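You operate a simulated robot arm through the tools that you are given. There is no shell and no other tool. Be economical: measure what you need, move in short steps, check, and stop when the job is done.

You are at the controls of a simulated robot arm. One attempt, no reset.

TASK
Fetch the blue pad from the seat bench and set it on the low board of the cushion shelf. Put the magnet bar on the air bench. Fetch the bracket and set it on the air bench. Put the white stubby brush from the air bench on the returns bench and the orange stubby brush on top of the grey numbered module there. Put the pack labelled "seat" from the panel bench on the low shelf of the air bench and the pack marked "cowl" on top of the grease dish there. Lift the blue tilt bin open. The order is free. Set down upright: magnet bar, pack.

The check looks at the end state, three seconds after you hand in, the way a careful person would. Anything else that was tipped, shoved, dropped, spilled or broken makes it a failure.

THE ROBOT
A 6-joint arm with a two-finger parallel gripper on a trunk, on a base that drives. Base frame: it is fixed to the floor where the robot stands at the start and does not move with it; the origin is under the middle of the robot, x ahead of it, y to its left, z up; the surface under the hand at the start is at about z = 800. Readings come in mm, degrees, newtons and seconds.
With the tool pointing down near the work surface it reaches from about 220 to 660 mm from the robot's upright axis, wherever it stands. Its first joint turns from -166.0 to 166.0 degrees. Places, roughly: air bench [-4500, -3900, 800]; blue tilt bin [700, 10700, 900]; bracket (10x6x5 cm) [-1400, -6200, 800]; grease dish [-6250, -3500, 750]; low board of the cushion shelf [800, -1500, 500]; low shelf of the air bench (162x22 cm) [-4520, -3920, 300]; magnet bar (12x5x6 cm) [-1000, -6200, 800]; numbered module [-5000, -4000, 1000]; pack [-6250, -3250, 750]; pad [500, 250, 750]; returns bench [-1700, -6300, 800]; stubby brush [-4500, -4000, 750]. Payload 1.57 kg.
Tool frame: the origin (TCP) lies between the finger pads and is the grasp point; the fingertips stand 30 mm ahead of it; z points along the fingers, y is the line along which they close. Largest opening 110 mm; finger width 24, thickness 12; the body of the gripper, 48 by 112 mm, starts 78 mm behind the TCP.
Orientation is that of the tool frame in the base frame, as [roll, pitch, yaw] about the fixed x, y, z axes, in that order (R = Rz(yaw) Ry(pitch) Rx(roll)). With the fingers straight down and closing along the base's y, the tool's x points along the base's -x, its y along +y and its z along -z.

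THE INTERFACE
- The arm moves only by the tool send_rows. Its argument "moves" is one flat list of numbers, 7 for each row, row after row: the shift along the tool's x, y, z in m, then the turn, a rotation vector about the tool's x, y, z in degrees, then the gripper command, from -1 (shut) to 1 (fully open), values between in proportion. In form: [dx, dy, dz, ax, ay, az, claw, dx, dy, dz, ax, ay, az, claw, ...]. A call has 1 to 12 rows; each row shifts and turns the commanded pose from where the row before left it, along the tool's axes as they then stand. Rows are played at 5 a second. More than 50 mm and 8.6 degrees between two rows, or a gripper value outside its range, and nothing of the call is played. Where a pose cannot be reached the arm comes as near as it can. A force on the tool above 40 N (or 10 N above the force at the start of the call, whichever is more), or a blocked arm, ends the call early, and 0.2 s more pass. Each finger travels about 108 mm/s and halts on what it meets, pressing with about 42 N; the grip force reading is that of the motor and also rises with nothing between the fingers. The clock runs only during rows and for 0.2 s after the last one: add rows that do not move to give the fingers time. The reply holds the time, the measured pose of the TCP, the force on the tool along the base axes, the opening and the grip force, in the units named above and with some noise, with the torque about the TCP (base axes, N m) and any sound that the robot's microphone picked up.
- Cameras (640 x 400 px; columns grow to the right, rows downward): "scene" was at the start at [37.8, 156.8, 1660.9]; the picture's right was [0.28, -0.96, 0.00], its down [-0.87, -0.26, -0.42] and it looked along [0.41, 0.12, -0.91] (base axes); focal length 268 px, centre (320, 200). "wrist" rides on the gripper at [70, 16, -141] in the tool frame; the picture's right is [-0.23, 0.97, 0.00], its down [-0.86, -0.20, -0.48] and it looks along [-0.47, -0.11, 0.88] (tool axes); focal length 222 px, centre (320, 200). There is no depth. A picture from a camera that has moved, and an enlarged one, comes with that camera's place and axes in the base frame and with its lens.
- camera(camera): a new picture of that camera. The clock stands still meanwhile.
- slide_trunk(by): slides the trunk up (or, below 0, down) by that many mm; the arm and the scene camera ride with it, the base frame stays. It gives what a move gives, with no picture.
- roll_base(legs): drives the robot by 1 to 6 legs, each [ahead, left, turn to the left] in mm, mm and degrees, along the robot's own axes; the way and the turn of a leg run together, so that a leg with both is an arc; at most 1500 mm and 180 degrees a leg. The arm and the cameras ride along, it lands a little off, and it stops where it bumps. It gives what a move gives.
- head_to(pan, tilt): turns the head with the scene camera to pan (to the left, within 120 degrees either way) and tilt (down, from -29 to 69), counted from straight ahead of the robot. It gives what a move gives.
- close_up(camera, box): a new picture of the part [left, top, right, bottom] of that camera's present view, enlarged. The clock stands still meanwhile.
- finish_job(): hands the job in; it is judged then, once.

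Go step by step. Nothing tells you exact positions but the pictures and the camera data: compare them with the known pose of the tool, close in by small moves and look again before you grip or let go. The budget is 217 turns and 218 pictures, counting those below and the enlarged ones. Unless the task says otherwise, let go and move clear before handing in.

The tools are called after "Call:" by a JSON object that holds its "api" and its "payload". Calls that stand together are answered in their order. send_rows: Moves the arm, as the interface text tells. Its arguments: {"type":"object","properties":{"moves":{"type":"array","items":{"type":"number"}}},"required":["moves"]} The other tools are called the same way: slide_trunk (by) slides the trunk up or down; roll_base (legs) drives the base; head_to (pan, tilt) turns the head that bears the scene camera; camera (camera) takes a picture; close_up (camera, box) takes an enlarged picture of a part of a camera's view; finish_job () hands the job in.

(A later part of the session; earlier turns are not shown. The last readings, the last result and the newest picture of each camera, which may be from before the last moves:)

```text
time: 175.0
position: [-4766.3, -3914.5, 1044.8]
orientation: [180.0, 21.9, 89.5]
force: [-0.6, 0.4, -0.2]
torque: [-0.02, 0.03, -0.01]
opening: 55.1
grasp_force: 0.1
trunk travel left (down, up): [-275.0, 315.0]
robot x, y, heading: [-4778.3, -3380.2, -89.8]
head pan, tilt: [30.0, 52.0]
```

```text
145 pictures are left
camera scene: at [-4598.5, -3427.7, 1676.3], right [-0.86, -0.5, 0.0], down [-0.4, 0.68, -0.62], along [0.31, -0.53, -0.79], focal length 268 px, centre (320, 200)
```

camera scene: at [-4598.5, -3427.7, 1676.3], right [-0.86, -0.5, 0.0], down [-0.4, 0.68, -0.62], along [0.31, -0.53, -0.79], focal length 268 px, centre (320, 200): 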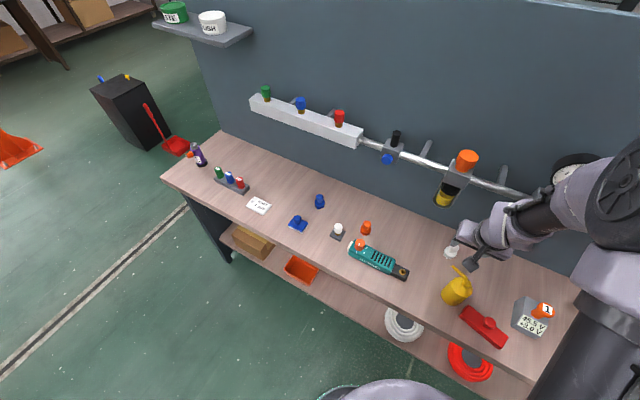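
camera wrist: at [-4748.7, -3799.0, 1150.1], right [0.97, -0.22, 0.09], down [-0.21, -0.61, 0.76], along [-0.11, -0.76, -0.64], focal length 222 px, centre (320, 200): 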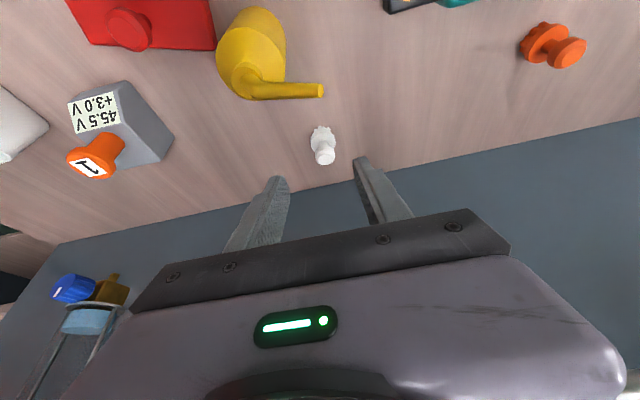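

Call:
{"api": "send_rows", "payload": {"moves": [-0.0055, 0.0005, 0.0421, 0, 0, 0, 0, -0.0055, 0.0005, 0.0421, 0, 0, 0, 0, -0.0055, 0.0005, 0.0421, 0, 0, 0, 0]}}

Call:
{"api": "camera", "payload": {"camera": "wrist"}}

Call:
{"api": "close_up", "payload": {"camera": "scene", "box": [400, 160, 560, 300]}}

```text
time: 175.8
position: [-4765.9, -3978.1, 930.3]
orientation: [179.9, 21.8, 89.7]
force: [0.3, -0.3, 0.2]
torque: [0.0, 0.05, -0.03]
opening: 55.2
grasp_force: 0.0
trunk travel left (down, up): [-275.0, 315.0]
robot x, y, heading: [-4774.9, -3382.7, -89.5]
head pan, tilt: [30.0, 52.0]
```

```text
144 pictures are left
camera wrist: at [-4748.3, -3861.5, 1036.7], right [0.97, -0.22, 0.09], down [-0.2, -0.61, 0.76], along [-0.11, -0.76, -0.64], focal length 222 px, centre (320, 200)
```

wrist: 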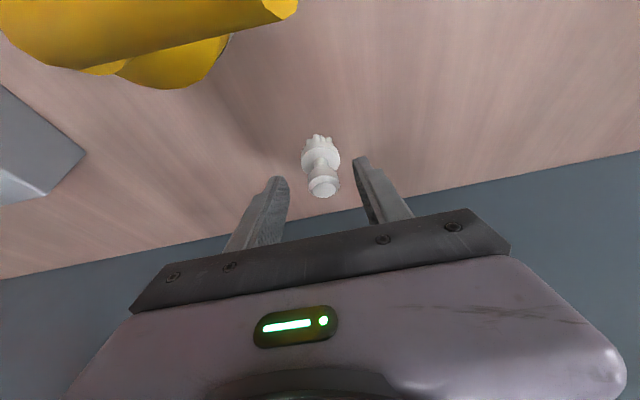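

```text
2.86 times, centred on (480, 230) of scene
camera zoom: at [-4598.6, -3429.3, 1676.2], right [-0.86, -0.5, 0.0], down [-0.4, 0.68, -0.61], along [0.31, -0.53, -0.79], focal length 765 px, centre (-137, 114)
```

zoom: 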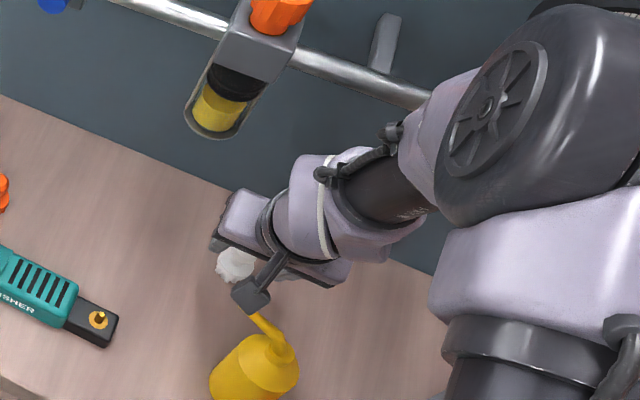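

Call:
{"api": "send_rows", "payload": {"moves": [-0.01, 0.001, 0.029, 0, 0, 0, 0, 0, 0, 0, 0, 0, 0, 0]}}

Call:
{"api": "camera", "payload": {"camera": "wrist"}}

```text
time: 176.2
position: [-4762.7, -3994.3, 919.2]
orientation: [179.8, 22.2, 89.2]
force: [4.8, 2.9, 21.4]
torque: [2.53, 0.28, -0.66]
opening: 54.9
grasp_force: 0.0
trunk travel left (down, up): [-275.0, 315.0]
robot x, y, heading: [-4777.0, -3380.2, -89.8]
head pan, tilt: [30.0, 52.0]
stopped in row 2: the force on the tool passed its limit at 74 N (the readings are from after the stop); the commanded pose is now the measured one
```

```text
142 pictures are left
camera wrist: at [-4744.6, -3877.2, 1023.8], right [0.97, -0.22, 0.09], down [-0.21, -0.61, 0.76], along [-0.12, -0.76, -0.64], focal length 222 px, centre (320, 200)
```

wrist: 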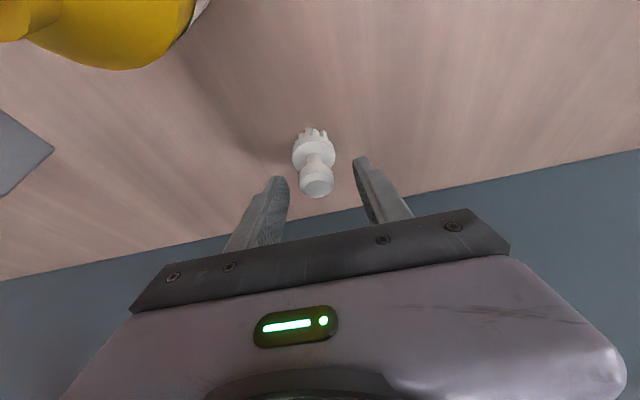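

The camera housing touched something, most likely the oiler spout. I'll back off and look.

Call:
{"api": "send_rows", "payload": {"moves": [0.01, 0, -0.03, 0, 0, 0, 0, 0.0, 0, -0.04, 0, 0, 0, 0, 0, 0, -0.04, 0, 0, 0, 0]}}

Call:
{"api": "camera", "payload": {"camera": "wrist"}}

Call:
{"api": "close_up", "payload": {"camera": "scene", "box": [400, 160, 560, 300]}}

```text
time: 177.0
position: [-4764.1, -3943.7, 1015.4]
orientation: [179.8, 22.0, 89.3]
force: [0.0, 0.3, -0.2]
torque: [-0.01, -0.02, 0.02]
opening: 55.0
grasp_force: 0.0
trunk travel left (down, up): [-275.0, 315.0]
robot x, y, heading: [-4776.6, -3382.4, -89.7]
head pan, tilt: [30.0, 52.0]
```

```text
141 pictures are left
camera wrist: at [-4745.3, -3826.7, 1120.3], right [0.97, -0.22, 0.09], down [-0.21, -0.61, 0.76], along [-0.12, -0.76, -0.64], focal length 222 px, centre (320, 200)
```

wrist: 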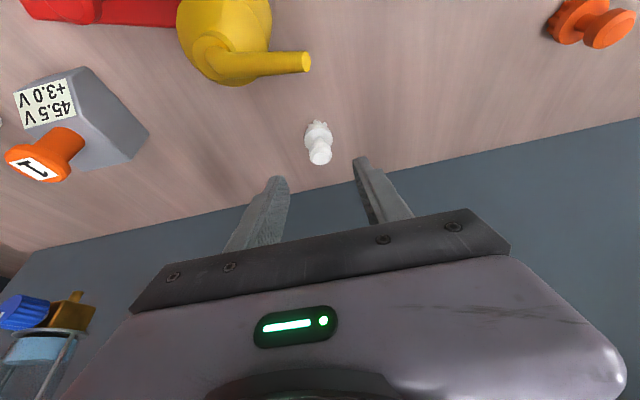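

```text
2.86 times, centred on (480, 230) of scene
camera zoom: at [-4598.5, -3426.5, 1676.3], right [-0.86, -0.5, 0.0], down [-0.4, 0.68, -0.62], along [0.31, -0.53, -0.79], focal length 765 px, centre (-137, 114)
```

zoom: 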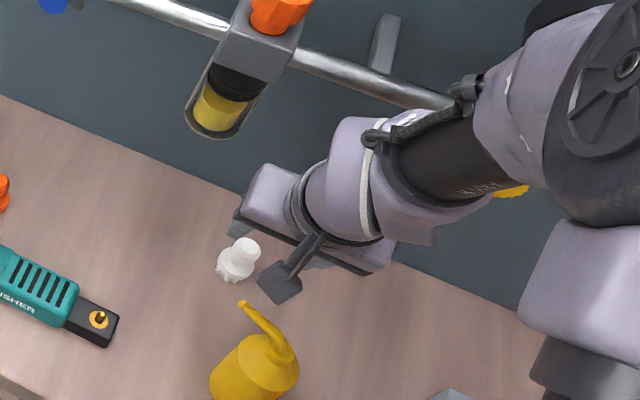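

The oiler is still upright and in place. It was the camera housing over the spout, so I'll reduce the tilt to about 10°, which keeps the camera beyond the spout tip and the wrist clear of the pipe.

Call:
{"api": "send_rows", "payload": {"moves": [0, 0, 0, 0, 6, 0, 0, 0, 0, 0, 0, 6, 0, 0, -0.03, 0, 0, 0, 0, 0, 0, -0.02, 0, 0, 0, 0, 0, 0]}}

Call:
{"api": "camera", "payload": {"camera": "wrist"}}

Call:
{"api": "close_up", "payload": {"camera": "scene", "box": [380, 130, 600, 300]}}

```text
time: 178.0
position: [-4765.5, -3993.2, 1023.8]
orientation: [179.9, 9.8, 89.3]
force: [0.5, -0.6, -1.0]
torque: [0.0, 0.0, 0.04]
opening: 54.7
grasp_force: 0.1
trunk travel left (down, up): [-275.0, 315.0]
robot x, y, heading: [-4773.9, -3387.3, -89.7]
head pan, tilt: [30.0, 52.0]
```

```text
139 pictures are left
camera wrist: at [-4747.5, -3901.4, 1150.7], right [0.97, -0.23, 0.04], down [-0.21, -0.76, 0.62], along [-0.11, -0.61, -0.79], focal length 222 px, centre (320, 200)
```

wrist: 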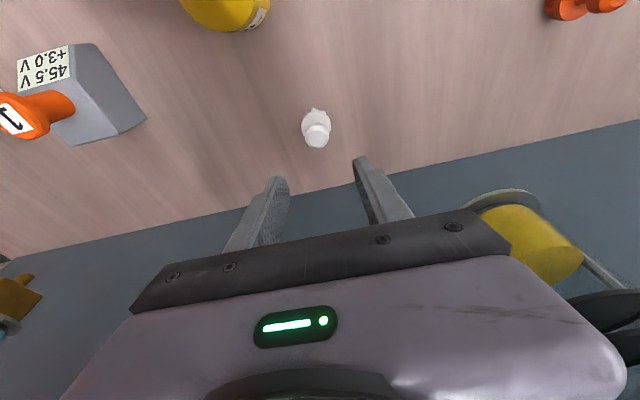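

```text
2.35 times, centred on (490, 215) of scene
camera zoom: at [-4598.6, -3428.3, 1676.2], right [-0.86, -0.5, 0.0], down [-0.4, 0.68, -0.62], along [0.31, -0.53, -0.79], focal length 630 px, centre (-80, 165)
```

zoom: 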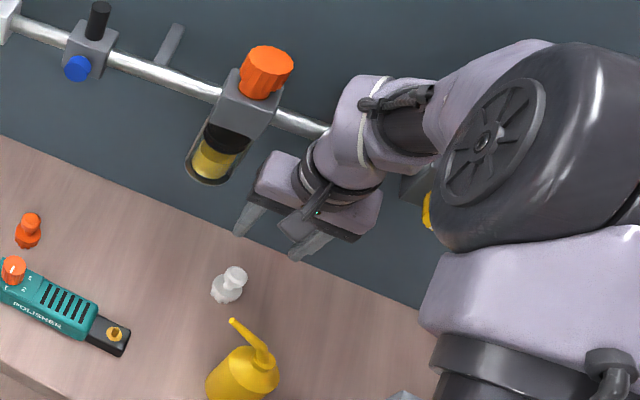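

Call:
{"api": "send_rows", "payload": {"moves": [0.0064, 0.0007, 0.0391, 0, 0, 0, 0, 0.0064, 0.0007, 0.0391, 0, 0, 0, 0, 0.0032, 0, 0.0195, 0, 0, 0, 0]}}

Call:
{"api": "camera", "payload": {"camera": "wrist"}}

Call:
{"api": "close_up", "payload": {"camera": "scene", "box": [380, 130, 600, 300]}}

```text
time: 178.8
position: [-4761.5, -3995.4, 924.1]
orientation: [179.7, 10.1, 89.3]
force: [0.1, -1.3, -0.2]
torque: [0.01, 0.0, -0.02]
opening: 55.1
grasp_force: 0.1
trunk travel left (down, up): [-275.0, 315.0]
robot x, y, heading: [-4777.1, -3383.9, -89.9]
head pan, tilt: [30.0, 52.0]
```

```text
137 pictures are left
camera wrist: at [-4744.3, -3902.6, 1051.0], right [0.97, -0.24, 0.04], down [-0.21, -0.76, 0.62], along [-0.11, -0.61, -0.78], focal length 222 px, centre (320, 200)
```

wrist: 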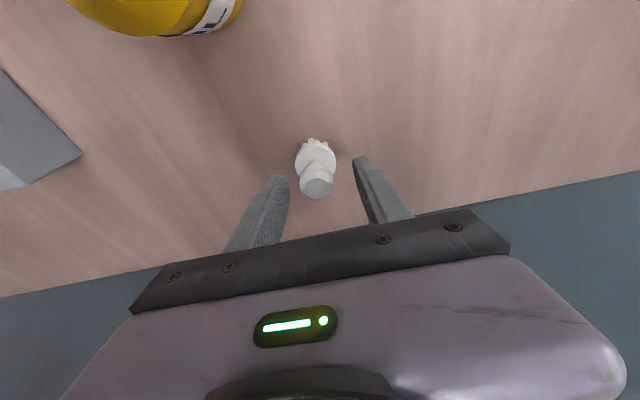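

```text
2.35 times, centred on (490, 215) of scene
camera zoom: at [-4598.6, -3428.3, 1676.2], right [-0.86, -0.5, 0.0], down [-0.4, 0.68, -0.62], along [0.31, -0.53, -0.79], focal length 630 px, centre (-80, 165)
```

zoom: 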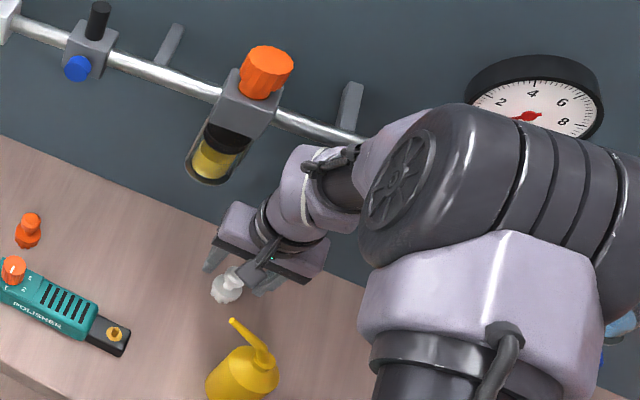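

Call:
{"api": "send_rows", "payload": {"moves": [0, -0.0025, 0.0173, 0, 0, 0, 0, 0, 0, 0, 0, 0, 0, -1, 0, 0, 0, 0, 0, 0, -1, 0, 0, 0, 0, 0, 0, -1]}}

Call:
{"api": "camera", "payload": {"camera": "wrist"}}

```text
time: 179.8
position: [-4763.2, -3998.1, 907.9]
orientation: [179.8, 10.0, 89.3]
force: [-0.4, -0.2, 0.4]
torque: [-0.01, 0.02, 0.0]
opening: 26.4
grasp_force: 37.3
trunk travel left (down, up): [-275.0, 315.0]
robot x, y, heading: [-4775.4, -3386.0, -89.8]
head pan, tilt: [30.0, 52.0]
```

```text
135 pictures are left
camera wrist: at [-4746.1, -3905.2, 1034.9], right [0.97, -0.23, 0.04], down [-0.21, -0.76, 0.62], along [-0.11, -0.61, -0.78], focal length 222 px, centre (320, 200)
```

wrist: 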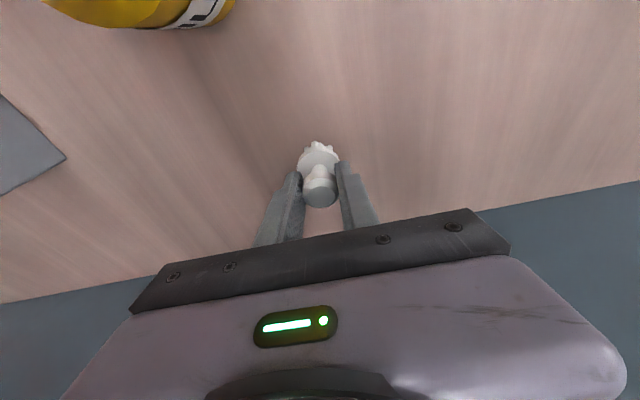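

Gripped. I'll lift straight up and pull back.

Call:
{"api": "send_rows", "payload": {"moves": [-0.0075, 0, -0.0433, 0, 0, 0, -1, -0.0075, 0, -0.0433, 0, 0, 0, -1, -0.0075, 0, -0.0433, 0, 0, 0, -1, 0.045, 0, 0, 0, 0, 0, -1, 0.045, 0, 0, 0, 0, 0, -1, 0.045, 0, -0.015, 0, 5, 0, -1, 0.045, 0, -0.015, 0, 5, 0, -1]}}

Call:
{"api": "roll_base", "payload": {"legs": [[-320, 0, 0]]}}

Call:
{"api": "camera", "payload": {"camera": "wrist"}}

Call:
{"api": "camera", "payload": {"camera": "scene"}}

```text
time: 181.4
position: [-4762.5, -3815.8, 1047.3]
orientation: [179.8, 0.0, 89.2]
force: [0.8, -0.3, -0.5]
torque: [-0.03, -0.01, 0.02]
opening: 26.3
grasp_force: 37.2
trunk travel left (down, up): [-275.0, 315.0]
robot x, y, heading: [-4774.3, -3384.0, -89.5]
head pan, tilt: [30.0, 52.0]
```

```text
time: 183.5
position: [-4765.6, -3499.1, 1046.8]
orientation: [179.8, -0.1, 89.1]
force: [0.2, 1.1, -0.2]
torque: [-0.03, -0.01, -0.01]
opening: 26.4
grasp_force: 37.5
trunk travel left (down, up): [-275.0, 315.0]
robot x, y, heading: [-4780.8, -3067.4, -89.9]
head pan, tilt: [30.0, 52.0]
```

```text
134 pictures are left
camera wrist: at [-4747.5, -3430.6, 1187.3], right [0.97, -0.24, 0.0], down [-0.22, -0.85, 0.48], along [-0.11, -0.46, -0.88], focal length 222 px, centre (320, 200)
```

wrist: 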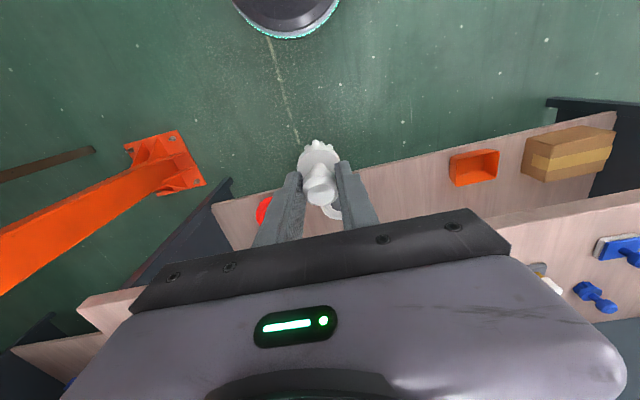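

```text
133 pictures are left
camera scene: at [-4599.5, -3111.4, 1676.3], right [-0.87, -0.5, 0.0], down [-0.39, 0.68, -0.62], along [0.31, -0.53, -0.79], focal length 268 px, centre (320, 200)
```

scene: 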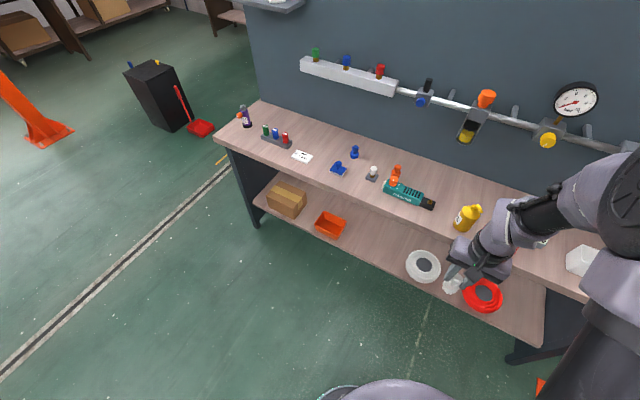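

The white brush is in hand. I'll retrace the path to the returns bench.

Call:
{"api": "roll_base", "payload": {"legs": [[0, 1500, 0], [1000, 70, 0], [1000, 0, 0], [0, 900, 0], [0, 950, 0]]}}

Call:
{"api": "head_to", "payload": {"pan": 20, "tilt": 45}}

Call:
{"api": "camera", "payload": {"camera": "scene"}}

```text
time: 209.3
position: [-1362.8, -5463.3, 1045.9]
orientation: [179.8, 0.0, 90.3]
force: [0.2, -0.3, -1.6]
torque: [0.0, 0.0, -0.01]
opening: 25.4
grasp_force: 37.3
trunk travel left (down, up): [-275.0, 315.0]
robot x, y, heading: [-1384.1, -5037.0, -88.6]
head pan, tilt: [30.0, 52.0]
```

```text
time: 210.0
position: [-1362.6, -5464.3, 1045.5]
orientation: [179.8, 0.0, 90.3]
force: [0.9, -0.2, -0.7]
torque: [-0.02, -0.01, -0.01]
opening: 25.8
grasp_force: 37.3
trunk travel left (down, up): [-275.0, 315.0]
robot x, y, heading: [-1383.7, -5032.7, -88.9]
head pan, tilt: [20.0, 45.0]
```

```text
132 pictures are left
camera scene: at [-1214.5, -5084.9, 1685.8], right [-0.93, -0.36, 0.0], down [-0.26, 0.66, -0.71], along [0.26, -0.66, -0.71], focal length 268 px, centre (320, 200)
```

scene: 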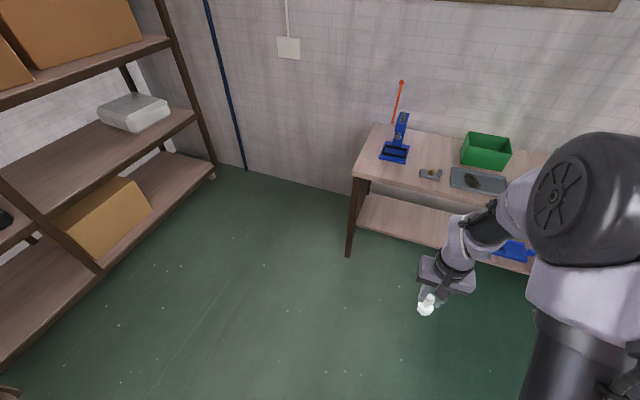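

Call:
{"api": "roll_base", "payload": {"legs": [[0, 0, -1.1], [600, 305, 0]]}}

Call:
{"api": "camera", "payload": {"camera": "wrist"}}

Call:
{"api": "head_to", "payload": {"pan": 10, "tilt": 55}}

Call:
{"api": "camera", "payload": {"camera": "scene"}}

```text
time: 214.0
position: [-1071.6, -6066.7, 1044.8]
orientation: [179.8, -0.1, 89.3]
force: [0.3, 0.4, -0.4]
torque: [0.01, -0.01, -0.01]
opening: 25.7
grasp_force: 36.9
trunk travel left (down, up): [-275.0, 315.0]
robot x, y, heading: [-1079.5, -5634.5, -89.9]
head pan, tilt: [20.0, 45.0]
```

```text
131 pictures are left
camera wrist: at [-1053.2, -5998.1, 1187.0], right [0.97, -0.24, 0.0], down [-0.21, -0.85, 0.48], along [-0.11, -0.46, -0.88], focal length 222 px, centre (320, 200)
```

wrist: 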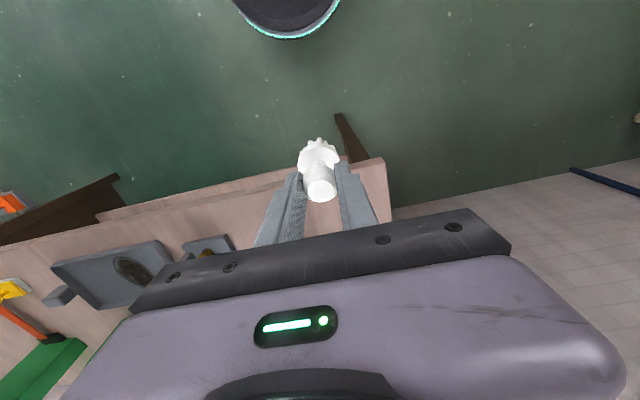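

```text
time: 214.8
position: [-1072.1, -6066.8, 1045.6]
orientation: [179.9, 0.0, 89.1]
force: [-0.8, -0.4, -0.9]
torque: [-0.05, 0.01, 0.0]
opening: 25.7
grasp_force: 37.3
trunk travel left (down, up): [-275.0, 315.0]
robot x, y, heading: [-1084.5, -5636.1, -89.9]
head pan, tilt: [10.0, 55.0]
```

```text
130 pictures are left
camera scene: at [-931.1, -5684.5, 1672.4], right [-0.98, -0.18, 0.0], down [-0.14, 0.81, -0.57], along [0.1, -0.57, -0.82], focal length 268 px, centre (320, 200)
```

scene: 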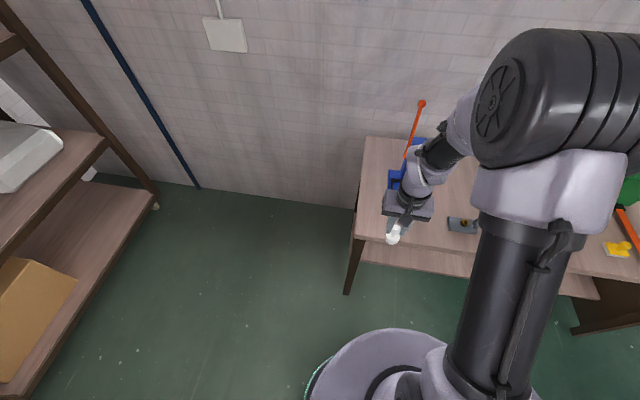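

Call:
{"api": "send_rows", "payload": {"moves": [-0.045, 0, 0, 0, 0, 0, -1, -0.045, 0, 0, 0, 0, 0, -1, -0.045, 0, 0, 0, -5, 0, -1, -0.03, 0, 0.01, 0, -5, 0, -1, 0.0075, 0, 0.043, 0, 0, 0, -1, 0.0075, 0, 0.043, 0, 0, 0, -1]}}

Call:
{"api": "camera", "payload": {"camera": "wrist"}}

Call:
{"api": "close_up", "payload": {"camera": "scene", "box": [340, 120, 500, 270]}}

```text
time: 216.2
position: [-1071.8, -6231.6, 947.9]
orientation: [179.8, 9.9, 89.1]
force: [-0.4, 0.6, -0.8]
torque: [0.0, 0.03, 0.02]
opening: 25.6
grasp_force: 37.3
trunk travel left (down, up): [-275.0, 315.0]
robot x, y, heading: [-1082.9, -5631.4, -90.0]
head pan, tilt: [10.0, 55.0]
```

```text
129 pictures are left
camera wrist: at [-1054.5, -6139.0, 1075.0], right [0.97, -0.24, 0.04], down [-0.21, -0.76, 0.62], along [-0.12, -0.61, -0.78], focal length 222 px, centre (320, 200)
```

wrist: 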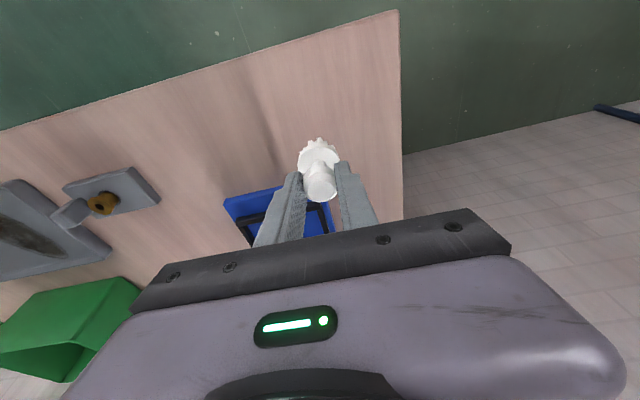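

```text
2.67 times, centred on (420, 195) of scene
camera zoom: at [-931.1, -5685.2, 1672.3], right [-0.98, -0.18, 0.0], down [-0.14, 0.81, -0.57], along [0.1, -0.56, -0.82], focal length 714 px, centre (53, 213)
```

zoom: 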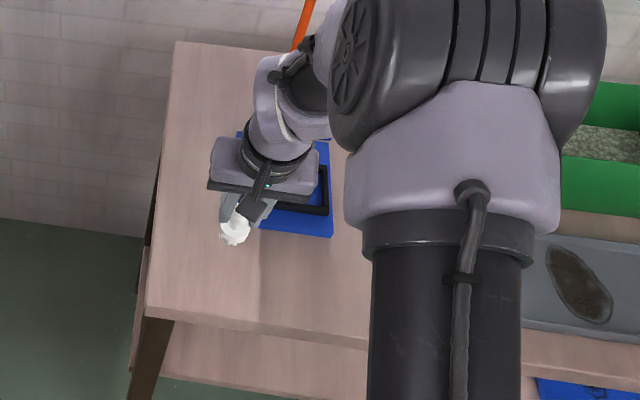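

Call:
{"api": "send_rows", "payload": {"moves": [0.0065, 0, 0.0375, 0, 0, 0, -1, 0.0035, 0, 0.0185, 0, 0, 0, -1]}}

Call:
{"api": "send_rows", "payload": {"moves": [0.0007, 0, 0.004, 0, 0, 0, -1]}}

Call:
{"api": "send_rows", "payload": {"moves": [0.0007, 0, 0.004, 0, 0, 0, -1]}}

```text
time: 216.8
position: [-1073.7, -6231.7, 892.7]
orientation: [179.8, 10.0, 89.0]
force: [0.4, 0.7, -0.6]
torque: [0.0, 0.0, -0.01]
opening: 25.6
grasp_force: 36.5
trunk travel left (down, up): [-275.0, 315.0]
robot x, y, heading: [-1082.4, -5637.0, -89.8]
head pan, tilt: [10.0, 55.0]
```

```text
time: 217.2
position: [-1073.7, -6232.6, 889.4]
orientation: [179.8, 10.0, 89.1]
force: [-1.0, -0.3, -0.4]
torque: [-0.01, -0.05, -0.03]
opening: 25.4
grasp_force: 36.8
trunk travel left (down, up): [-275.0, 315.0]
robot x, y, heading: [-1084.2, -5632.8, -89.8]
head pan, tilt: [10.0, 55.0]
```

```text
time: 217.6
position: [-1071.9, -6232.7, 886.0]
orientation: [179.9, 9.9, 89.1]
force: [0.4, 0.3, -0.5]
torque: [-0.05, 0.02, 0.0]
opening: 25.6
grasp_force: 36.8
trunk travel left (down, up): [-275.0, 315.0]
robot x, y, heading: [-1083.8, -5634.2, -90.0]
head pan, tilt: [10.0, 55.0]
```

Call:
{"api": "send_rows", "payload": {"moves": [0.0007, 0, 0.004, 0, 0, 0, -1]}}

Call:
{"api": "send_rows", "payload": {"moves": [0.0005, 0, 0.003, 0, 0, 0, -1]}}

Call:
{"api": "camera", "payload": {"camera": "wrist"}}

```text
time: 218.0
position: [-1074.1, -6232.9, 884.9]
orientation: [179.8, 10.4, 89.0]
force: [-1.3, 0.9, 27.2]
torque: [0.09, 0.13, 0.01]
opening: 26.0
grasp_force: 37.3
trunk travel left (down, up): [-275.0, 315.0]
robot x, y, heading: [-1082.9, -5633.0, -90.0]
head pan, tilt: [10.0, 55.0]
```

```text
time: 218.4
position: [-1072.5, -6232.6, 881.8]
orientation: [179.8, 10.1, 89.1]
force: [-1.5, -3.1, 27.5]
torque: [-0.24, 0.04, 0.02]
opening: 25.7
grasp_force: 36.7
trunk travel left (down, up): [-275.0, 315.0]
robot x, y, heading: [-1081.6, -5631.0, -90.1]
head pan, tilt: [10.0, 55.0]
```

```text
127 pictures are left
camera wrist: at [-1055.1, -6139.5, 1007.5], right [0.97, -0.24, 0.04], down [-0.21, -0.75, 0.62], along [-0.12, -0.61, -0.78], focal length 222 px, centre (320, 200)
```

wrist: 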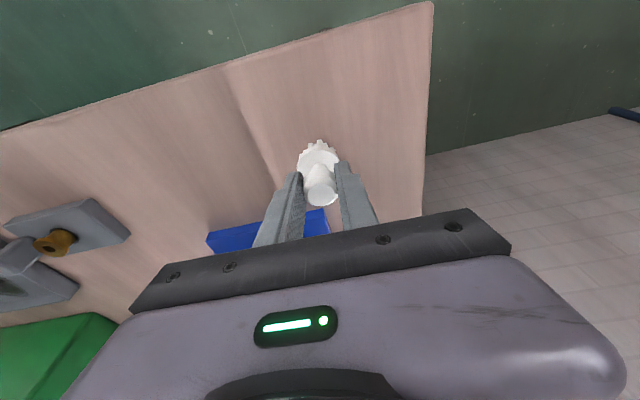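

It's on the bench, so I'll release and rise.

Call:
{"api": "send_rows", "payload": {"moves": [0, 0, 0, 0, 0, 0, -0.3, 0, 0, 0, 0, 0, 0, 0, 0, 0, 0, 0, 0, 0, 0, -0.0035, 0, -0.02, 0, 0, 0, 0, -0.0075, 0, -0.043, 0, 0, 0, 0, -0.0075, 0, -0.043, 0, 0, 0, 0, -0.0075, 0, -0.043, 0, 0, 0, 0]}}

Call:
{"api": "camera", "payload": {"camera": "wrist"}}

```text
time: 220.0
position: [-1071.3, -6232.0, 1028.8]
orientation: [179.7, 9.9, 89.0]
force: [-0.5, 0.2, 0.4]
torque: [-0.01, 0.04, 0.0]
opening: 55.1
grasp_force: 0.1
trunk travel left (down, up): [-275.0, 315.0]
robot x, y, heading: [-1083.8, -5631.1, -89.9]
head pan, tilt: [10.0, 55.0]
```

```text
126 pictures are left
camera wrist: at [-1053.7, -6139.2, 1157.5], right [0.97, -0.24, 0.04], down [-0.21, -0.76, 0.62], along [-0.12, -0.61, -0.78], focal length 222 px, centre (320, 200)
```

wrist: 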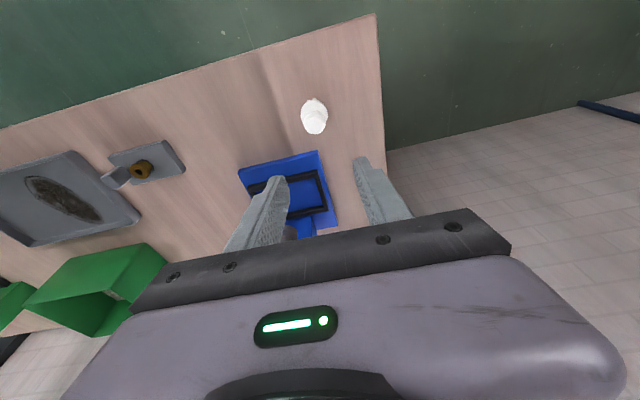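

The white brush stands. Next the bracket: I'll shift right, straighten the tool and turn it 90° so the fingers close across the plate's 60 mm width.

Call:
{"api": "send_rows", "payload": {"moves": [0.02, 0, 0, 0, 5, 0, 0, 0.02, 0, 0, 0, 5, 0, 0, 0, 0, 0, 0, 0, 8, 1, 0, 0, 0, 0, 0, 8, 1, 0, 0, 0, 0, 0, 8, 1, 0, 0, 0, 0, 0, 8, 1, 0, 0, 0, 0, 0, 8, 1, 0, 0, 0, 0, 0, 8, 1, 0, 0, 0, 0, 0, 8, 1, 0, 0, 0, 0, 0, 8, 1, 0, 0, 0, 0, 0, 8, 1, 0, 0, 0, 0, 0, 8, 1]}}

Call:
{"api": "roll_base", "payload": {"legs": [[0, -275, 0]]}}

Call:
{"api": "camera", "payload": {"camera": "wrist"}}

```text
time: 222.6
position: [-1072.4, -6192.4, 1025.7]
orientation: [-180.0, -0.2, 9.1]
force: [0.3, -0.7, 0.0]
torque: [0.0, 0.02, -0.03]
opening: 110.2
grasp_force: 0.1
trunk travel left (down, up): [-275.0, 315.0]
robot x, y, heading: [-1084.0, -5635.6, -90.2]
head pan, tilt: [10.0, 55.0]
```

```text
time: 224.5
position: [-1351.0, -6193.6, 1026.1]
orientation: [180.0, -0.1, 9.1]
force: [-1.0, -0.2, -0.1]
torque: [0.0, -0.01, 0.0]
opening: 110.0
grasp_force: 0.2
trunk travel left (down, up): [-275.0, 315.0]
robot x, y, heading: [-1360.5, -5635.0, -89.9]
head pan, tilt: [10.0, 55.0]
```

```text
125 pictures are left
camera wrist: at [-1279.2, -6198.5, 1166.9], right [-0.07, -1.0, 0.0], down [-0.88, 0.06, 0.48], along [-0.47, 0.03, -0.88], focal length 222 px, centre (320, 200)
```

wrist: 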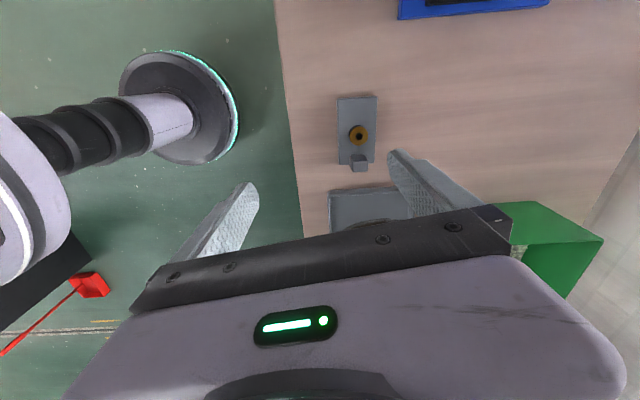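

Call:
{"api": "send_rows", "payload": {"moves": [0, 0, 0, 0, 0, 4.8, 1, 0, 0, 0, 0, 0, 4.8, 1, -0.001, 0.03, 0.03, 0, 0, 0, 1, 0, 0.0275, 0.035, 0, 0, 0, 1, 0, 0, 0.045, 0, 0, 0, 1]}}

Call:
{"api": "camera", "payload": {"camera": "wrist"}}

```text
time: 225.7
position: [-1351.8, -6250.4, 914.1]
orientation: [-180.0, -0.1, -0.5]
force: [0.4, 0.5, -0.2]
torque: [0.0, 0.03, 0.02]
opening: 109.9
grasp_force: 0.0
trunk travel left (down, up): [-275.0, 315.0]
robot x, y, heading: [-1362.4, -5634.6, -89.9]
head pan, tilt: [10.0, 55.0]
```

```text
124 pictures are left
camera wrist: at [-1281.5, -6267.1, 1055.2], right [-0.24, -0.97, 0.0], down [-0.85, 0.21, 0.48], along [-0.46, 0.11, -0.88], focal length 222 px, centre (320, 200)
```

wrist: 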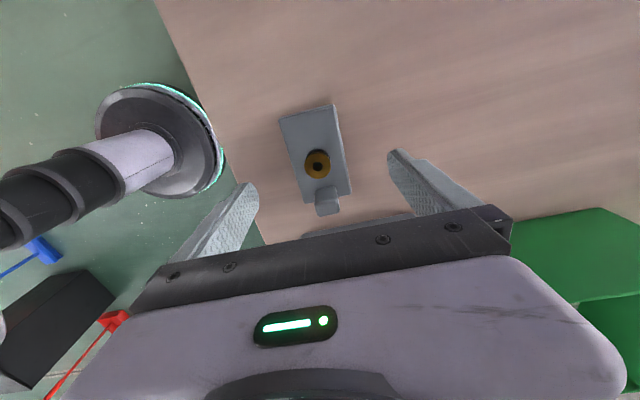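

Call:
{"api": "send_rows", "payload": {"moves": [0, -0.0025, 0.037, 0, 0, -1.5, 1, 0, 0, 0.034, 0, 0, 0, 1]}}

Call:
{"api": "send_rows", "payload": {"moves": [0, 0, 0.004, 0, 0, 0, 1]}}

Call:
{"api": "send_rows", "payload": {"moves": [0, 0, 0.004, 0, 0, 0, 1]}}

Call:
{"api": "send_rows", "payload": {"moves": [0, 0, 0.003, 0, 0, 0, 1]}}

Call:
{"api": "camera", "payload": {"camera": "wrist"}}

```text
time: 226.4
position: [-1351.8, -6250.0, 848.1]
orientation: [-179.9, -0.3, 1.0]
force: [-0.7, 9.7, 12.8]
torque: [-0.72, 0.12, -0.06]
opening: 109.9
grasp_force: 0.0
trunk travel left (down, up): [-275.0, 315.0]
robot x, y, heading: [-1359.5, -5631.7, -89.9]
head pan, tilt: [10.0, 55.0]
stopped in row 2: the force on the tool passed its limit at 53 N (the readings are from after the stop); the commanded pose is now the measured one
```

```text
time: 226.8
position: [-1352.0, -6249.6, 850.3]
orientation: [179.6, -0.2, 1.0]
force: [-1.2, 10.6, 22.4]
torque: [1.74, 0.3, -0.12]
opening: 110.2
grasp_force: 0.0
trunk travel left (down, up): [-275.0, 315.0]
robot x, y, heading: [-1361.7, -5634.5, -89.6]
head pan, tilt: [10.0, 55.0]
stopped in row 1: the force on the tool passed its limit at 44 N (the readings are from after the stop); the commanded pose is now the measured one
```

```text
time: 227.1
position: [-1352.3, -6250.8, 850.2]
orientation: [179.8, -0.2, 0.9]
force: [-1.9, 10.4, 23.1]
torque: [1.73, 0.32, -0.17]
opening: 109.8
grasp_force: 0.0
trunk travel left (down, up): [-275.0, 315.0]
robot x, y, heading: [-1360.8, -5632.5, -90.1]
head pan, tilt: [10.0, 55.0]
stopped in row 1: the force on the tool passed its limit at 45 N (the readings are from after the stop); the commanded pose is now the measured one
```

```text
time: 227.5
position: [-1353.3, -6249.0, 849.9]
orientation: [179.5, -0.2, 0.8]
force: [-1.3, 11.9, 24.0]
torque: [1.81, 0.31, -0.18]
opening: 110.2
grasp_force: 0.0
trunk travel left (down, up): [-275.0, 315.0]
robot x, y, heading: [-1361.7, -5631.2, -90.0]
head pan, tilt: [10.0, 55.0]
stopped in row 1: the force on the tool passed its limit at 43 N (the readings are from after the stop); the commanded pose is now the measured one
```

```text
123 pictures are left
camera wrist: at [-1282.2, -6264.1, 991.9], right [-0.21, -0.98, 0.01], down [-0.86, 0.19, 0.47], along [-0.46, 0.1, -0.88], focal length 222 px, centre (320, 200)
```

wrist: 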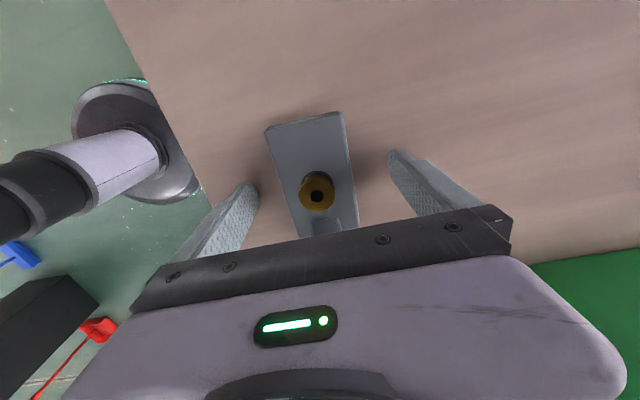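

The fingertips touched the bench, so its top is at about 819. I'll rise 3 mm and close slowly on the plate.

Call:
{"api": "send_rows", "payload": {"moves": [0, 0, -0.003, 0, 0, 2.5, 1, 0, 0, 0, 0, 0, 0, 0.5, 0, 0, 0, 0, 0, 0, 0.2, 0, 0, 0, 0, 0, 0, 0.0, 0, 0, 0, 0, 0, 0, -1, 0, 0, 0, 0, 0, 0, -1]}}

Call:
{"api": "camera", "payload": {"camera": "wrist"}}

```text
time: 228.9
position: [-1351.9, -6252.3, 851.5]
orientation: [179.9, -0.2, -1.7]
force: [1.0, -0.6, -0.1]
torque: [0.01, -0.01, 0.02]
opening: 55.2
grasp_force: 42.1
trunk travel left (down, up): [-275.0, 315.0]
robot x, y, heading: [-1359.4, -5633.4, -90.0]
head pan, tilt: [10.0, 55.0]
```

```text
122 pictures are left
camera wrist: at [-1282.8, -6270.1, 992.5], right [-0.25, -0.97, 0.0], down [-0.85, 0.23, 0.47], along [-0.46, 0.12, -0.88], focal length 222 px, centre (320, 200)
```

wrist: 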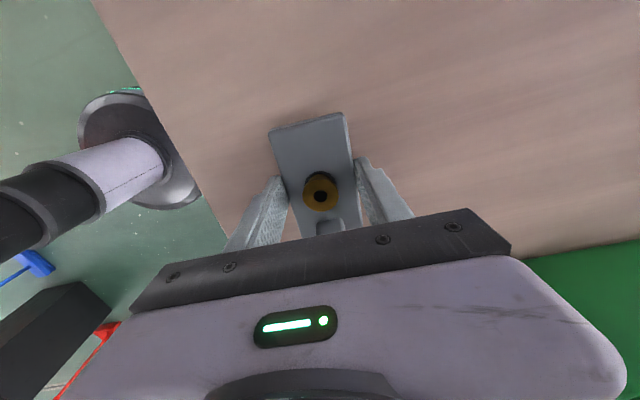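

Call:
{"api": "send_rows", "payload": {"moves": [0, 0, 0, 0, 0, 0, -1, 0, 0, -0.005, 0, 0, 0, -1, 0, 0, -0.01, 0, 0, 0, -1, 0, 0, -0.015, 0, 0, 0, -1, 0, 0, -0.02, 0, 0, 0, -1]}}

Call:
{"api": "camera", "payload": {"camera": "wrist"}}

```text
time: 230.1
position: [-1351.4, -6250.7, 900.7]
orientation: [179.8, -0.3, -1.6]
force: [1.0, -0.4, -2.0]
torque: [-0.02, -0.05, 0.02]
opening: 55.6
grasp_force: 42.5
trunk travel left (down, up): [-275.0, 315.0]
robot x, y, heading: [-1357.6, -5637.7, -90.1]
head pan, tilt: [10.0, 55.0]
```

```text
121 pictures are left
camera wrist: at [-1282.4, -6269.5, 1043.1], right [-0.25, -0.97, 0.0], down [-0.85, 0.23, 0.47], along [-0.46, 0.12, -0.88], focal length 222 px, centre (320, 200)
```

wrist: 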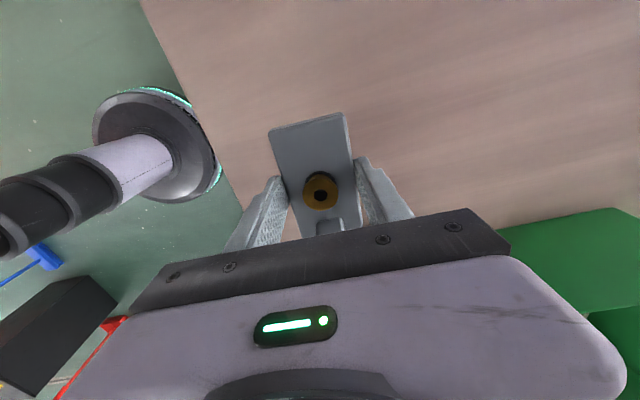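

The bracket is lifted level with the bush in place. I'll raise it, tuck in and drive back to the air bench.

Call:
{"api": "send_rows", "payload": {"moves": [0, 0, -0.035, 0, 0, 0, -1, 0, 0, -0.04, 0, 0, 0, -1, 0, 0, -0.04, 0, 0, 0, -1, 0, 0, -0.03, 0, 0, 0, -1, 0, -0.04, 0, 0, 0, 0, -1, 0, -0.04, 0, 0, 0, 0, -1, 0, -0.04, 0, 0, 0, 0, -1, 0, -0.04, 0, 0, 0, 0, -1, 0, -0.03, 0, 0, 0, 0, -1]}}

Call:
{"api": "roll_base", "payload": {"legs": [[-560, 0, 0], [0, -900, 0], [0, -930, 0]]}}

Call:
{"api": "camera", "payload": {"camera": "wrist"}}

```text
time: 232.1
position: [-1349.7, -6057.2, 1044.7]
orientation: [179.8, -0.2, -1.6]
force: [0.0, 0.0, -2.7]
torque: [-0.02, 0.03, 0.02]
opening: 55.3
grasp_force: 42.0
trunk travel left (down, up): [-275.0, 315.0]
robot x, y, heading: [-1359.2, -5634.9, -89.9]
head pan, tilt: [10.0, 55.0]
```

```text
time: 244.1
position: [-3177.1, -5513.9, 1045.3]
orientation: [179.9, -0.2, -0.5]
force: [-0.6, 0.5, -2.6]
torque: [0.0, -0.02, 0.01]
opening: 55.6
grasp_force: 42.0
trunk travel left (down, up): [-275.0, 315.0]
robot x, y, heading: [-3194.1, -5088.3, -88.8]
head pan, tilt: [10.0, 55.0]
```

```text
120 pictures are left
camera wrist: at [-3106.8, -5530.0, 1186.0], right [-0.24, -0.97, 0.0], down [-0.86, 0.21, 0.47], along [-0.46, 0.11, -0.88], focal length 222 px, centre (320, 200)
```

wrist: 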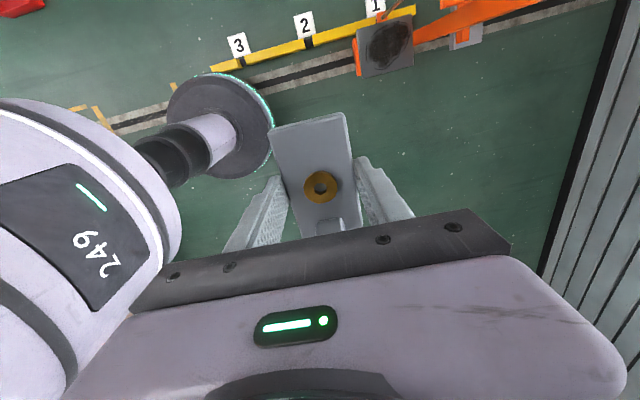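

Call:
{"api": "roll_base", "payload": {"legs": [[0, 0, -1.2], [-1000, 0, 0], [-1000, 0, 0], [0, -950, 0]]}}

Call:
{"api": "head_to", "payload": {"pan": 5, "tilt": 50}}

Call:
{"api": "camera", "payload": {"camera": "scene"}}

```text
time: 258.8
position: [-4098.5, -3500.6, 1044.1]
orientation: [179.8, -0.2, -3.6]
force: [-0.2, 0.5, -2.0]
torque: [-0.02, -0.06, 0.01]
opening: 55.8
grasp_force: 41.9
trunk travel left (down, up): [-275.0, 315.0]
robot x, y, heading: [-4090.9, -3075.4, -92.2]
head pan, tilt: [10.0, 55.0]
```

```text
time: 259.5
position: [-4098.0, -3500.9, 1044.6]
orientation: [179.8, -0.2, -3.7]
force: [0.2, -0.9, -2.1]
torque: [-0.01, -0.03, 0.01]
opening: 55.3
grasp_force: 42.0
trunk travel left (down, up): [-275.0, 315.0]
robot x, y, heading: [-4095.1, -3072.4, -92.1]
head pan, tilt: [5.0, 50.0]
```

```text
119 pictures are left
camera scene: at [-3949.5, -3136.3, 1678.9], right [-1.0, -0.05, 0.0], down [-0.04, 0.77, -0.64], along [0.03, -0.64, -0.77], focal length 268 px, centre (320, 200)
```

scene: 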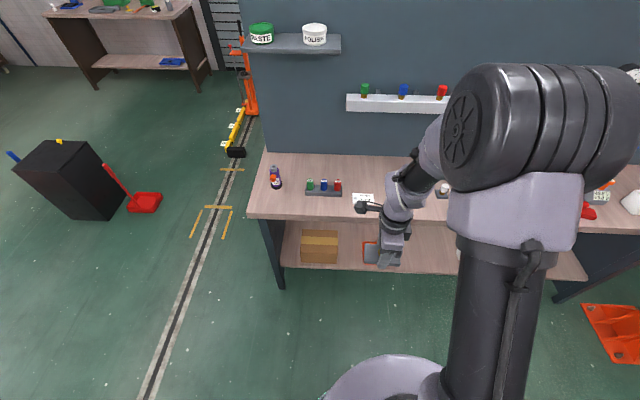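

Call:
{"api": "roll_base", "payload": {"legs": [[0, 0, 2.1], [200, -58, 0]]}}

Call:
{"api": "camera", "payload": {"camera": "wrist"}}

Call:
{"api": "head_to", "payload": {"pan": 30, "tilt": 52}}

Call:
{"api": "camera", "payload": {"camera": "scene"}}

```text
time: 261.5
position: [-4137.1, -3703.2, 1044.8]
orientation: [179.8, -0.2, -1.2]
force: [-0.3, -0.4, -2.1]
torque: [0.01, -0.01, -0.01]
opening: 55.4
grasp_force: 42.0
trunk travel left (down, up): [-275.0, 315.0]
robot x, y, heading: [-4149.1, -3276.3, -89.6]
head pan, tilt: [5.0, 50.0]
```

```text
118 pictures are left
camera wrist: at [-4067.7, -3721.4, 1185.7], right [-0.25, -0.97, 0.0], down [-0.85, 0.22, 0.47], along [-0.46, 0.12, -0.88], focal length 222 px, centre (320, 200)
```

wrist: 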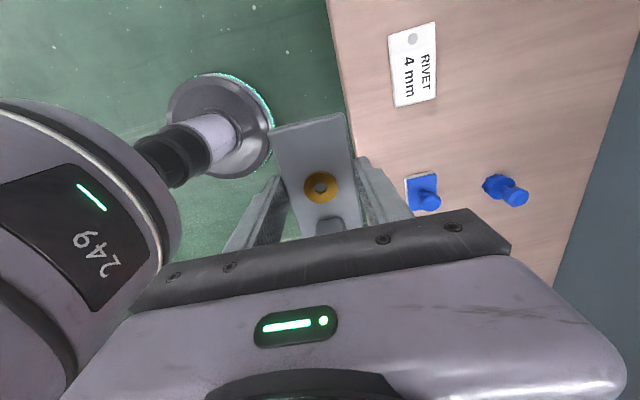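

```text
time: 262.4
position: [-4136.9, -3701.5, 1044.5]
orientation: [179.8, -0.2, -1.5]
force: [1.1, 0.2, -2.0]
torque: [0.0, -0.02, 0.03]
opening: 55.1
grasp_force: 42.1
trunk travel left (down, up): [-275.0, 315.0]
robot x, y, heading: [-4148.1, -3277.7, -89.5]
head pan, tilt: [30.0, 52.0]
```

```text
117 pictures are left
camera scene: at [-3973.0, -3321.5, 1676.2], right [-0.86, -0.5, 0.0], down [-0.4, 0.68, -0.62], along [0.31, -0.53, -0.79], focal length 268 px, centre (320, 200)
```

scene: 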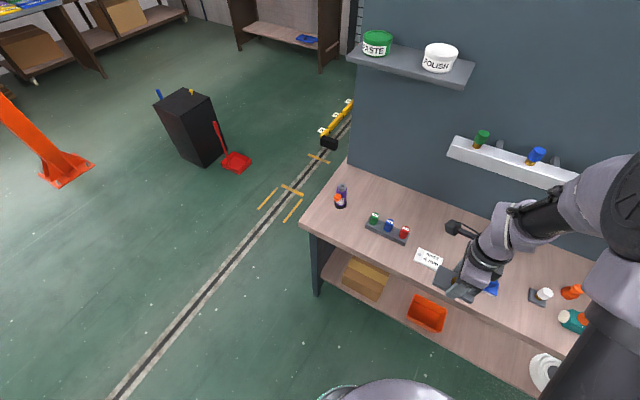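

The spot behind the card and pad at (-4137, -3945) is free. I'll move in and lower.

Call:
{"api": "roll_base", "payload": {"legs": [[95, 0, -0.5]]}}

Call:
{"api": "send_rows", "payload": {"moves": [0, 0.04, 0, 0, 0, 0, -1, 0, 0.04, 0, 0, 0, 0, -1, 0, 0.04, 0, 0, 0, 0, -1, 0, 0.028, 0.02, 0, 0, 0, -1, 0, 0, 0.04, 0, 0, 0, -1]}}

Call:
{"api": "camera", "payload": {"camera": "wrist"}}

Call:
{"api": "camera", "payload": {"camera": "scene"}}

```text
time: 263.6
position: [-4142.4, -3797.8, 1043.1]
orientation: [179.8, -0.2, -1.9]
force: [0.2, -0.1, -2.6]
torque: [0.04, 0.01, 0.0]
opening: 55.5
grasp_force: 42.1
trunk travel left (down, up): [-275.0, 315.0]
robot x, y, heading: [-4149.5, -3372.2, -90.0]
head pan, tilt: [30.0, 52.0]
```

```text
time: 264.8
position: [-4145.8, -3947.1, 986.2]
orientation: [179.8, -0.2, -1.9]
force: [0.8, -1.0, -2.1]
torque: [-0.02, -0.02, -0.03]
opening: 55.8
grasp_force: 42.1
trunk travel left (down, up): [-275.0, 315.0]
robot x, y, heading: [-4149.9, -3370.7, -90.0]
head pan, tilt: [30.0, 52.0]
```

```text
116 pictures are left
camera wrist: at [-4075.9, -3966.2, 1127.8], right [-0.26, -0.97, 0.0], down [-0.85, 0.23, 0.47], along [-0.46, 0.12, -0.88], focal length 222 px, centre (320, 200)
```

wrist: 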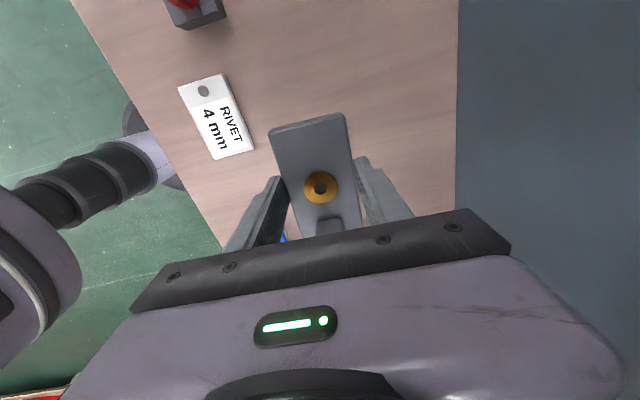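

```text
115 pictures are left
camera scene: at [-3973.3, -3420.6, 1676.0], right [-0.87, -0.5, 0.0], down [-0.39, 0.69, -0.61], along [0.31, -0.53, -0.79], focal length 268 px, centre (320, 200)
```

scene: 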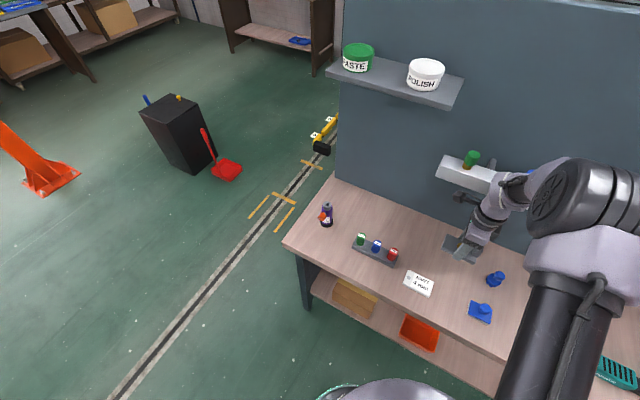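

Call:
{"api": "send_rows", "payload": {"moves": [0, 0, 0.035, 0, 0, 0, -1, 0, 0, 0.035, 0, 0, 0, -1, 0, 0, 0.018, 0, 0, 0, -1]}}

Call:
{"api": "send_rows", "payload": {"moves": [0, 0, 0.005, 0, 0, 0, -1]}}

Call:
{"api": "send_rows", "payload": {"moves": [0, 0, 0.005, 0, 0, 0, -1]}}

Call:
{"api": "camera", "payload": {"camera": "wrist"}}

```text
time: 265.6
position: [-4144.4, -3947.7, 899.5]
orientation: [179.8, -0.2, -2.0]
force: [0.7, -0.1, -1.6]
torque: [0.0, -0.03, -0.02]
opening: 55.8
grasp_force: 41.6
trunk travel left (down, up): [-275.0, 315.0]
robot x, y, heading: [-4148.3, -3371.1, -90.3]
head pan, tilt: [30.0, 52.0]
```

```text
time: 265.9
position: [-4145.6, -3947.6, 892.5]
orientation: [179.9, -0.2, -1.9]
force: [0.5, 0.2, -1.3]
torque: [0.0, 0.0, 0.0]
opening: 55.4
grasp_force: 42.1
trunk travel left (down, up): [-275.0, 315.0]
robot x, y, heading: [-4152.4, -3373.0, -90.4]
head pan, tilt: [30.0, 52.0]
```

```text
time: 266.4
position: [-4144.9, -3946.2, 887.9]
orientation: [179.7, -0.2, -1.9]
force: [0.1, 0.3, -3.2]
torque: [0.0, -0.04, -0.01]
opening: 55.4
grasp_force: 42.4
trunk travel left (down, up): [-275.0, 315.0]
robot x, y, heading: [-4146.6, -3370.2, -90.0]
head pan, tilt: [30.0, 52.0]
```

```text
114 pictures are left
camera wrist: at [-4075.9, -3965.4, 1029.2], right [-0.26, -0.97, 0.0], down [-0.85, 0.23, 0.47], along [-0.46, 0.12, -0.88], focal length 222 px, centre (320, 200)
```

wrist: 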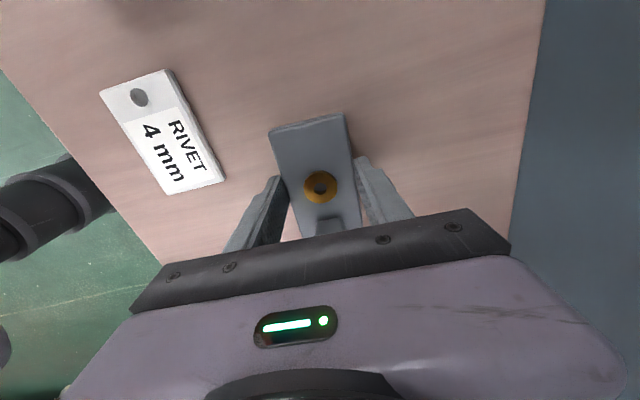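

Call:
{"api": "send_rows", "payload": {"moves": [0, 0, 0.004, 0, 0, 0, -1]}}

Call:
{"api": "send_rows", "payload": {"moves": [0, 0, 0.003, 0, 0, 0, -1]}}

Call:
{"api": "send_rows", "payload": {"moves": [0, 0, 0.003, 0, 0, 0, -1]}}

```text
time: 266.8
position: [-4144.7, -3947.7, 883.8]
orientation: [179.9, -0.2, -1.9]
force: [0.6, -0.1, -2.2]
torque: [-0.03, -0.03, -0.01]
opening: 55.1
grasp_force: 42.4
trunk travel left (down, up): [-275.0, 315.0]
robot x, y, heading: [-4150.1, -3368.3, -90.3]
head pan, tilt: [30.0, 52.0]
```

```text
time: 267.1
position: [-4145.3, -3947.1, 881.2]
orientation: [179.8, -0.2, -1.9]
force: [0.5, 0.5, 8.4]
torque: [0.35, 0.3, 0.02]
opening: 55.5
grasp_force: 42.1
trunk travel left (down, up): [-275.0, 315.0]
robot x, y, heading: [-4150.5, -3373.5, -90.2]
head pan, tilt: [30.0, 52.0]
```

```text
time: 267.6
position: [-4145.5, -3946.0, 880.1]
orientation: [179.4, -0.1, -2.0]
force: [1.9, 1.8, 37.3]
torque: [0.57, 0.12, 0.03]
opening: 55.6
grasp_force: 41.7
trunk travel left (down, up): [-275.0, 315.0]
robot x, y, heading: [-4149.7, -3371.2, -90.2]
head pan, tilt: [30.0, 52.0]
```

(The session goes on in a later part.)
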